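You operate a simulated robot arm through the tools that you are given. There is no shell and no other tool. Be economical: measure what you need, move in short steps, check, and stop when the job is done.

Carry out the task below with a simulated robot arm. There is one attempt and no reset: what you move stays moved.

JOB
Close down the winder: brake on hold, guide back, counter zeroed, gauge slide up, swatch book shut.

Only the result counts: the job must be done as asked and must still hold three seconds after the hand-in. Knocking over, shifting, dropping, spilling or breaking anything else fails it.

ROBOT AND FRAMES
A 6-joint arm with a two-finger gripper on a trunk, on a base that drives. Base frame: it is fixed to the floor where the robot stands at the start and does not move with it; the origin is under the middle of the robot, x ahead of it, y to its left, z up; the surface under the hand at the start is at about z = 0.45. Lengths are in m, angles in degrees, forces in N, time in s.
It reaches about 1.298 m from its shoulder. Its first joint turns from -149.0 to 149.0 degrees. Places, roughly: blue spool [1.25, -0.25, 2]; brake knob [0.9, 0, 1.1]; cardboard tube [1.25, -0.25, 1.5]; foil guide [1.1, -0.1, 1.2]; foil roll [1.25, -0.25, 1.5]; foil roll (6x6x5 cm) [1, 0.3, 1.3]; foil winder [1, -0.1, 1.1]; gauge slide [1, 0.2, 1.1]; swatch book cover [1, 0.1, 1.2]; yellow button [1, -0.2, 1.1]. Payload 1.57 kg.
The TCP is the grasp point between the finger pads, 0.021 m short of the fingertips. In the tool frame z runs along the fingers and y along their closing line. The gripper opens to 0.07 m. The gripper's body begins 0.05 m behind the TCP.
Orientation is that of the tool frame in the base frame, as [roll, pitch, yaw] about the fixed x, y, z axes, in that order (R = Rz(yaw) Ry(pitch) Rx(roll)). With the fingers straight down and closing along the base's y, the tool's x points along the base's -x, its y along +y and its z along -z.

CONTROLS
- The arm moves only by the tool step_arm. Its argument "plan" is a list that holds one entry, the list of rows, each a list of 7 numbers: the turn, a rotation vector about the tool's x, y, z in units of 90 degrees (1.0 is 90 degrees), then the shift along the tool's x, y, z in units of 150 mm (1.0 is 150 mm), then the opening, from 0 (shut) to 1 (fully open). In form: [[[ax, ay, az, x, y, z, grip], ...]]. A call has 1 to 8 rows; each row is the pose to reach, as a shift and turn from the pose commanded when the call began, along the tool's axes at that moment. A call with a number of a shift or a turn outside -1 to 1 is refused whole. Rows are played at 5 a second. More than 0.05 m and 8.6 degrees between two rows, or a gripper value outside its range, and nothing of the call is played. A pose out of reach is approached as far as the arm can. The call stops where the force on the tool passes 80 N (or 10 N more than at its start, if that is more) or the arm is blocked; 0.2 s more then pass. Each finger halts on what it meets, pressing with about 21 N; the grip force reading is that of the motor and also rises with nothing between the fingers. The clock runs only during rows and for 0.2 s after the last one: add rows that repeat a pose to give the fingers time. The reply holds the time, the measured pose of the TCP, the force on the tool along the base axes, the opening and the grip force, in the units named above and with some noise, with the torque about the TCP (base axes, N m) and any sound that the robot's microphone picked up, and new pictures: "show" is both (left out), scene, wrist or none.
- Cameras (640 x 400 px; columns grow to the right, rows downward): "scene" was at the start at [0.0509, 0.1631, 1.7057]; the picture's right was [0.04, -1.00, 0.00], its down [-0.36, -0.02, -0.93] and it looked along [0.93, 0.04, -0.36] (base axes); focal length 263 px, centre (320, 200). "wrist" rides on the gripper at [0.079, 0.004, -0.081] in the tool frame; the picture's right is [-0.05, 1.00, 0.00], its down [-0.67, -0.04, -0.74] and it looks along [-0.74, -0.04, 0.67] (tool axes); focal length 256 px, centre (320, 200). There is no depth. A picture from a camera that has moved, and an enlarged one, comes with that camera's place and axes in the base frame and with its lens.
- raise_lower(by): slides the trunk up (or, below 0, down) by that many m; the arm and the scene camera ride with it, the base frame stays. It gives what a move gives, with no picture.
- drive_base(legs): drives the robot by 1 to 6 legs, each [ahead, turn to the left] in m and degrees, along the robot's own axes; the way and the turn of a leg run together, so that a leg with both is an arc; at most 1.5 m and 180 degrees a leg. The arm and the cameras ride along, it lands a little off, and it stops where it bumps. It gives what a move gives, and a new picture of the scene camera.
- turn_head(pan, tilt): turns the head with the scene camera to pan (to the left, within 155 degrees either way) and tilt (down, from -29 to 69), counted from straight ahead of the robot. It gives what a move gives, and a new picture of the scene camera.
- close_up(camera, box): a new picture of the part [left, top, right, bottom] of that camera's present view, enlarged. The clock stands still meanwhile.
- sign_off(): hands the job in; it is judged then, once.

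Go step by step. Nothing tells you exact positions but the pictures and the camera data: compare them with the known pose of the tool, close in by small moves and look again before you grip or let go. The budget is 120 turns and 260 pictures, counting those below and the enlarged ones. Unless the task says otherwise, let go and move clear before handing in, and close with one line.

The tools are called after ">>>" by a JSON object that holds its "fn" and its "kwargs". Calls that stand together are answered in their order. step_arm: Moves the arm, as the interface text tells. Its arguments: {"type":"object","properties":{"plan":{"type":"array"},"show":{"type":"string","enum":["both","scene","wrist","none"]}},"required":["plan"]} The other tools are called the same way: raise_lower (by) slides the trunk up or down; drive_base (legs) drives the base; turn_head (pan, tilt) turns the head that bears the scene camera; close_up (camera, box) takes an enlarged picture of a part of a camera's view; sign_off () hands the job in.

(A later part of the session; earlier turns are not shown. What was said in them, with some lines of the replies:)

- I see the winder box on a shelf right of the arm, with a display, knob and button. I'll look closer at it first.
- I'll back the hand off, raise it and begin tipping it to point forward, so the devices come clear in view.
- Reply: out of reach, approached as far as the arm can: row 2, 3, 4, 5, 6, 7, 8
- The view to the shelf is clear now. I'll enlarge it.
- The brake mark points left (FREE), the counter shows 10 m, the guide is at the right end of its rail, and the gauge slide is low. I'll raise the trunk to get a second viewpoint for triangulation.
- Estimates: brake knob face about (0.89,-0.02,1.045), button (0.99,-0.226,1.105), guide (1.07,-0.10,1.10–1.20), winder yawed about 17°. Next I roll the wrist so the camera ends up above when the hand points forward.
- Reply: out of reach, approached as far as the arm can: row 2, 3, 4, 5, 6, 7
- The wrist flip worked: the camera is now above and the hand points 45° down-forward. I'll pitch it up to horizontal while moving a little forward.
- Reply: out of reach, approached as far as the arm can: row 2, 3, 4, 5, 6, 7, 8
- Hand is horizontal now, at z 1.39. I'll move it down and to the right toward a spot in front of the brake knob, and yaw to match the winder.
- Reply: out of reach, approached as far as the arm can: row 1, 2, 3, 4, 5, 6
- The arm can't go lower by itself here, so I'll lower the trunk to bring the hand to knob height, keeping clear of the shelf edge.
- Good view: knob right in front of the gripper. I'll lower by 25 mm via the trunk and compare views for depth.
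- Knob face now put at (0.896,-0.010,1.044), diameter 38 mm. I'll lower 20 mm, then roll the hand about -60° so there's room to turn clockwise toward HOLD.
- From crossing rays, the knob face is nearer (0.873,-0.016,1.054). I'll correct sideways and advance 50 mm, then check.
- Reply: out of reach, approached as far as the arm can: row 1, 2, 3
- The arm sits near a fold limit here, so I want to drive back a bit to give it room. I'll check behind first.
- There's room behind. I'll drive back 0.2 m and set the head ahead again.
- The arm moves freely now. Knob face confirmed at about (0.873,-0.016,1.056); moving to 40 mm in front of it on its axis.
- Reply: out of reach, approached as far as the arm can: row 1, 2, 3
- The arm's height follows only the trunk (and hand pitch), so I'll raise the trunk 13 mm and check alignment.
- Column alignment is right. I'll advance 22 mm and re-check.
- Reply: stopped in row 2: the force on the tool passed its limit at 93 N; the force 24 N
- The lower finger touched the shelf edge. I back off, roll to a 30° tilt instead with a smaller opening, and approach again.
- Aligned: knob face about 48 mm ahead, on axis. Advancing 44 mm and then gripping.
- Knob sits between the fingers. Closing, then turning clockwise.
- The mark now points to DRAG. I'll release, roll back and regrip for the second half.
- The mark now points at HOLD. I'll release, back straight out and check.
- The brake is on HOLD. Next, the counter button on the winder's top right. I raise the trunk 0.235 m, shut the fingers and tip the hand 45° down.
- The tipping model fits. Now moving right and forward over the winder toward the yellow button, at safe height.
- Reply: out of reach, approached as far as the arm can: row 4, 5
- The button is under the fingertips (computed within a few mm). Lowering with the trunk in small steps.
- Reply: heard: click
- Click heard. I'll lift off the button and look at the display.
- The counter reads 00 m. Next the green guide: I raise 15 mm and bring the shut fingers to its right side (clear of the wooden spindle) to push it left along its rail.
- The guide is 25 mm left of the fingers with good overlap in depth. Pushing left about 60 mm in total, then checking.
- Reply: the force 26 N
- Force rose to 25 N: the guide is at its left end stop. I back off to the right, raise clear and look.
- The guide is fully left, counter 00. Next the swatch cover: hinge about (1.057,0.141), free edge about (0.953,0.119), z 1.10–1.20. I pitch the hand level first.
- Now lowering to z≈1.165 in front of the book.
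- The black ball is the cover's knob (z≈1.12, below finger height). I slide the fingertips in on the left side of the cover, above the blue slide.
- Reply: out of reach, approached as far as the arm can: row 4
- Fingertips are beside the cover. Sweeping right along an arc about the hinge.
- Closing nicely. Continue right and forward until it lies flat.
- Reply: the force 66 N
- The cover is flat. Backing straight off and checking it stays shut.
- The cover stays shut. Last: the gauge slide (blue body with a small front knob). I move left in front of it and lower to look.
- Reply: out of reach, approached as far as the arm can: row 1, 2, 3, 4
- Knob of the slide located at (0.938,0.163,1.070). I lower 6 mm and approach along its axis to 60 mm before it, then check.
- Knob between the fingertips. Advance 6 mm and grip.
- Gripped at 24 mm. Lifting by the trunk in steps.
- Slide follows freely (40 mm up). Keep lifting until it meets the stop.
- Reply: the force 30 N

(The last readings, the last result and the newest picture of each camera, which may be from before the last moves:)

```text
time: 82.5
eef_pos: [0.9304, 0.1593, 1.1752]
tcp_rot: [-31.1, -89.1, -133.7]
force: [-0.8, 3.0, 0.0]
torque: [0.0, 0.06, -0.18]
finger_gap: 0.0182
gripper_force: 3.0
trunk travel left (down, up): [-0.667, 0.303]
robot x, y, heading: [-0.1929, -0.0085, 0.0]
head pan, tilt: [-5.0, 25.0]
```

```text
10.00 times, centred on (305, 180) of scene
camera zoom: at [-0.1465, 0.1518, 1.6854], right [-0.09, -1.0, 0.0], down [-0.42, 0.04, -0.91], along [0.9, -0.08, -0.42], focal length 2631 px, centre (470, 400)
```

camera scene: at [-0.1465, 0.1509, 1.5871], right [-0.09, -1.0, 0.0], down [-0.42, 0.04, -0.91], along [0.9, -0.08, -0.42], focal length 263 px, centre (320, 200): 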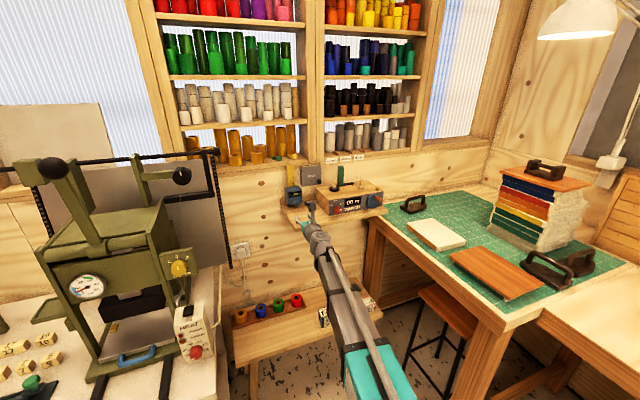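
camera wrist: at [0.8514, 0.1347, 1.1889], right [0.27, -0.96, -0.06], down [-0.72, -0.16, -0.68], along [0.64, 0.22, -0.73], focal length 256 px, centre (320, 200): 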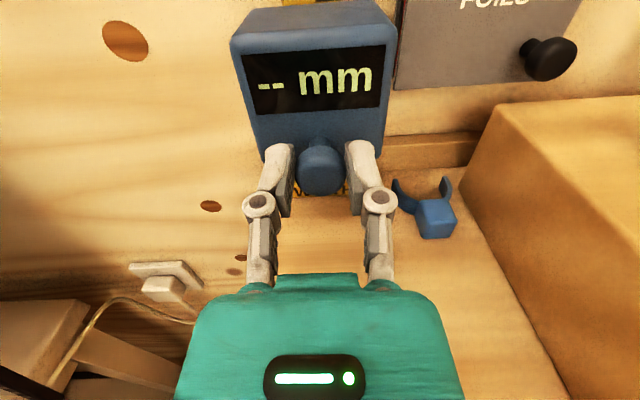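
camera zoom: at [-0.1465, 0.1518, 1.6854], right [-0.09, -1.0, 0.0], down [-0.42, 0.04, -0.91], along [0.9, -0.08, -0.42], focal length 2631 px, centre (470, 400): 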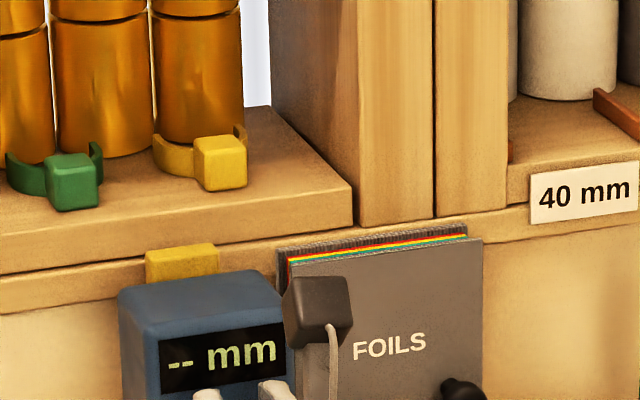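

The slide met its stop and the fingers slipped a little up off the knob. I'll open and look at where the slide sits.

>>> {"fn": "step_arm", "kwargs": {"plan": [[[0, 0, 0, 0, 0, 0, 0.65], [0, 0, 0, 0, 0, 0, 0.65], [0, 0, 0, 0, 0, -0.1, 0.65], [0, 0, 0, 0, 0, -0.3, 0.65]]], "show": "wrist"}}

>>> {"fn": "close_up", "kwargs": {"camera": "scene", "box": [270, 155, 350, 235]}}

```text
time: 83.5
eef_pos: [0.8857, 0.1467, 1.1742]
tcp_rot: [-32.1, -89.1, -132.7]
force: [-0.7, 0.2, 0.0]
torque: [0.02, -0.02, 0.02]
finger_gap: 0.0454
gripper_force: 0.1
trunk travel left (down, up): [-0.667, 0.303]
robot x, y, heading: [-0.1945, -0.0129, -0.0]
head pan, tilt: [-5.0, 25.0]
camera wrist: at [0.8087, 0.1214, 1.2527], right [0.26, -0.96, -0.06], down [-0.72, -0.15, -0.68], along [0.64, 0.22, -0.73], focal length 256 px, centre (320, 200)
```

wrist: 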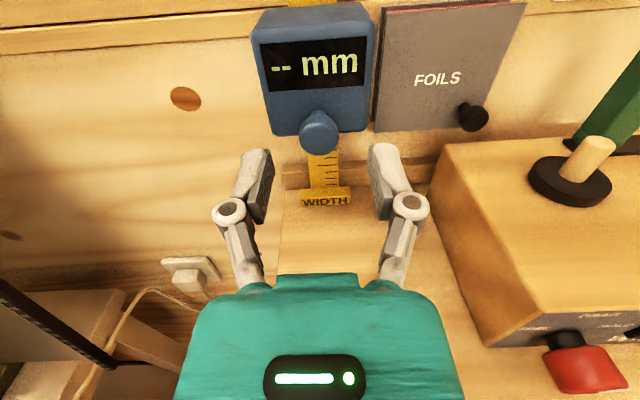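

```text
5.00 times, centred on (310, 195) of scene
camera zoom: at [-0.1468, 0.1509, 1.6851], right [-0.09, -1.0, 0.0], down [-0.42, 0.04, -0.91], along [0.9, -0.08, -0.42], focal length 1316 px, centre (370, 225)
```

zoom: 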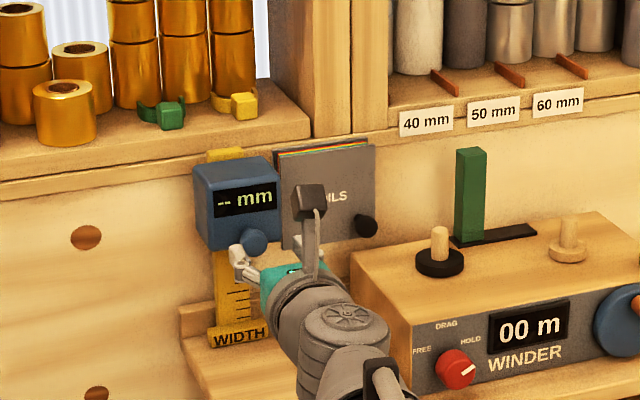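

The slide stays up, perhaps 1–2 mm below its stop. I'll regrip once and nudge it gently to the stop.

>>> {"fn": "raise_lower", "kwargs": {"by": -0.011}}

>>> {"fn": "step_arm", "kwargs": {"plan": [[[0, 0, 0, 0, 0, 0.15, 0.65], [0, 0, 0, 0, 0, 0.3, 0.65], [0, 0, 0, 0, 0, 0.3, 0.2], [0, 0, 0, 0, 0, 0.3, 0.2], [0, 0, 0, 0, 0, 0.3, 0.2]]], "show": "wrist"}}

>>> {"fn": "raise_lower", "kwargs": {"by": 0.003}}

```text
time: 84.1
eef_pos: [0.8865, 0.1485, 1.163]
tcp_rot: [-32.5, -89.0, -132.2]
force: [-0.8, -0.6, -0.5]
torque: [-0.03, 0.03, -0.03]
finger_gap: 0.0455
gripper_force: 0.0
trunk travel left (down, up): [-0.656, 0.314]
robot x, y, heading: [-0.1935, -0.013, 0.2]
head pan, tilt: [-5.0, 25.0]
```

```text
time: 85.3
eef_pos: [0.9313, 0.1614, 1.1633]
tcp_rot: [-28.3, -89.1, -136.2]
force: [-2.6, 9.7, -1.8]
torque: [0.03, -0.02, 0.18]
finger_gap: 0.024
gripper_force: 32.0
trunk travel left (down, up): [-0.656, 0.314]
robot x, y, heading: [-0.1933, -0.0099, -0.3]
head pan, tilt: [-5.0, 25.0]
camera wrist: at [0.8538, 0.1352, 1.2415], right [0.27, -0.96, -0.06], down [-0.72, -0.16, -0.68], along [0.64, 0.22, -0.73], focal length 256 px, centre (320, 200)
```

wrist: 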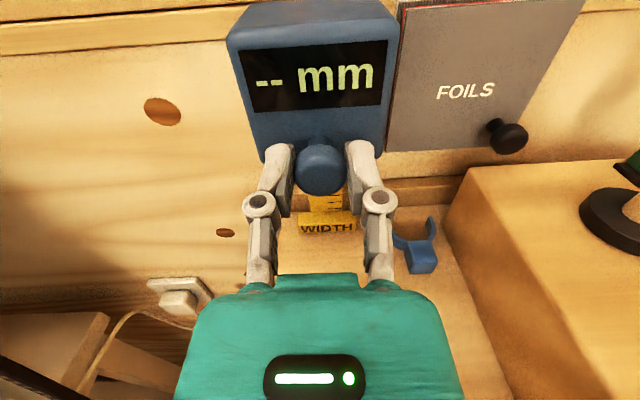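

```text
time: 85.8
eef_pos: [0.9314, 0.1626, 1.1642]
tcp_rot: [-27.5, -89.1, -137.0]
force: [-16.5, 10.1, -24.3]
torque: [-0.12, 0.31, 0.22]
finger_gap: 0.0242
gripper_force: 31.9
trunk travel left (down, up): [-0.659, 0.311]
robot x, y, heading: [-0.1947, -0.0076, -0.2]
head pan, tilt: [-5.0, 25.0]
```

Firm resistance at once: the slide is at its stop. I release, back out and do a final check.

>>> {"fn": "step_arm", "kwargs": {"plan": [[[0, 0, 0, 0, 0, 0, 0.65], [0, 0, 0, 0, 0, 0, 0.65], [0, 0, 0, 0, 0, -0.15, 0.65], [0, 0, 0, 0, 0, -0.4, 0.65], [0, 0, 0, 0, 0, -0.7, 0.65], [0, 0, 0, 0, 0, -0.9, 0.65]]], "show": "wrist"}}

>>> {"fn": "drive_base", "kwargs": {"legs": [[-0.1, 0]]}}

>>> {"fn": "close_up", "kwargs": {"camera": "scene", "box": [260, 150, 420, 250]}}

```text
time: 87.2
eef_pos: [0.8006, 0.1233, 1.1665]
tcp_rot: [-32.8, -89.1, -131.6]
force: [-0.2, -0.5, 0.9]
torque: [0.03, 0.01, -0.01]
finger_gap: 0.0455
gripper_force: 0.0
out of reach, approached as far as the arm can: row 6
trunk travel left (down, up): [-0.659, 0.311]
robot x, y, heading: [-0.1975, -0.0087, 0.1]
head pan, tilt: [-5.0, 25.0]
camera wrist: at [0.7235, 0.096, 1.2447], right [0.27, -0.96, -0.06], down [-0.72, -0.16, -0.68], along [0.64, 0.22, -0.73], focal length 256 px, centre (320, 200)
```

wrist: 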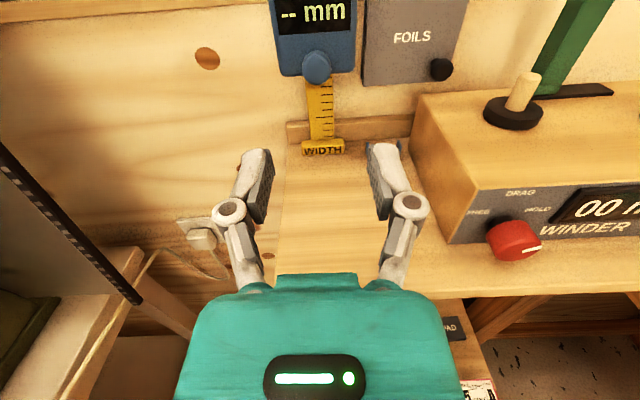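

```text
time: 88.5
eef_pos: [0.6952, 0.1255, 1.1666]
tcp_rot: [-33.1, -89.1, -131.4]
force: [0.6, 0.2, 0.0]
torque: [0.04, 0.01, -0.02]
finger_gap: 0.0454
gripper_force: 0.1
trunk travel left (down, up): [-0.659, 0.311]
robot x, y, heading: [-0.2963, -0.0111, 0.4]
head pan, tilt: [-5.0, 25.0]
camera scene: at [-0.251, 0.1509, 1.677], right [-0.09, -1.0, 0.0], down [-0.42, 0.04, -0.91], along [0.9, -0.08, -0.42], focal length 263 px, centre (320, 200)
```

scene: 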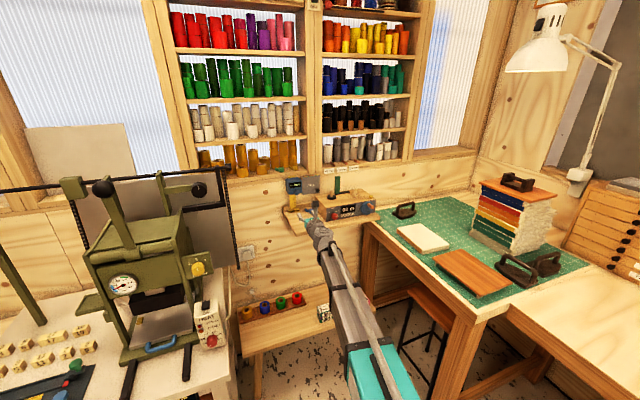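

```text
4.00 times, centred on (340, 200) of scene
camera zoom: at [-0.251, 0.1509, 1.677], right [-0.09, -1.0, 0.0], down [-0.42, 0.04, -0.91], along [0.9, -0.08, -0.42], focal length 1052 px, centre (240, 200)
```

zoom: 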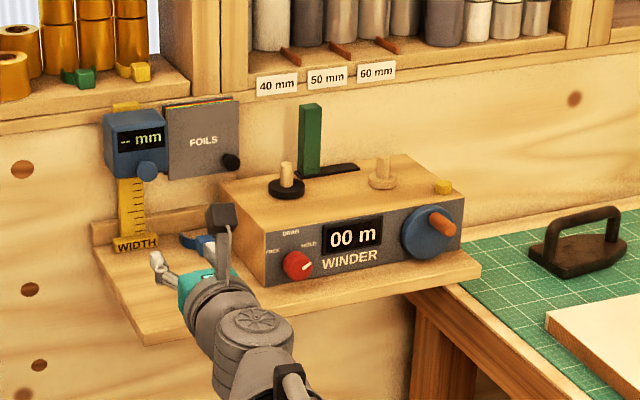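

All five show as asked: brake on HOLD, guide at its left end, counter 00 m, slide up, book shut. The hand is clear, so I'm handing in.

>>> {"fn": "sign_off", "kwargs": {}}

```text
The job is handed in.
```

The winder is closed down and handed in: brake on HOLD, counter at 00 m, gauge slide at its top stop, swatch book shut. I took "guide back" to mean the left end of its rail, because it started at the right end and nothing on the winder marks which way is back.
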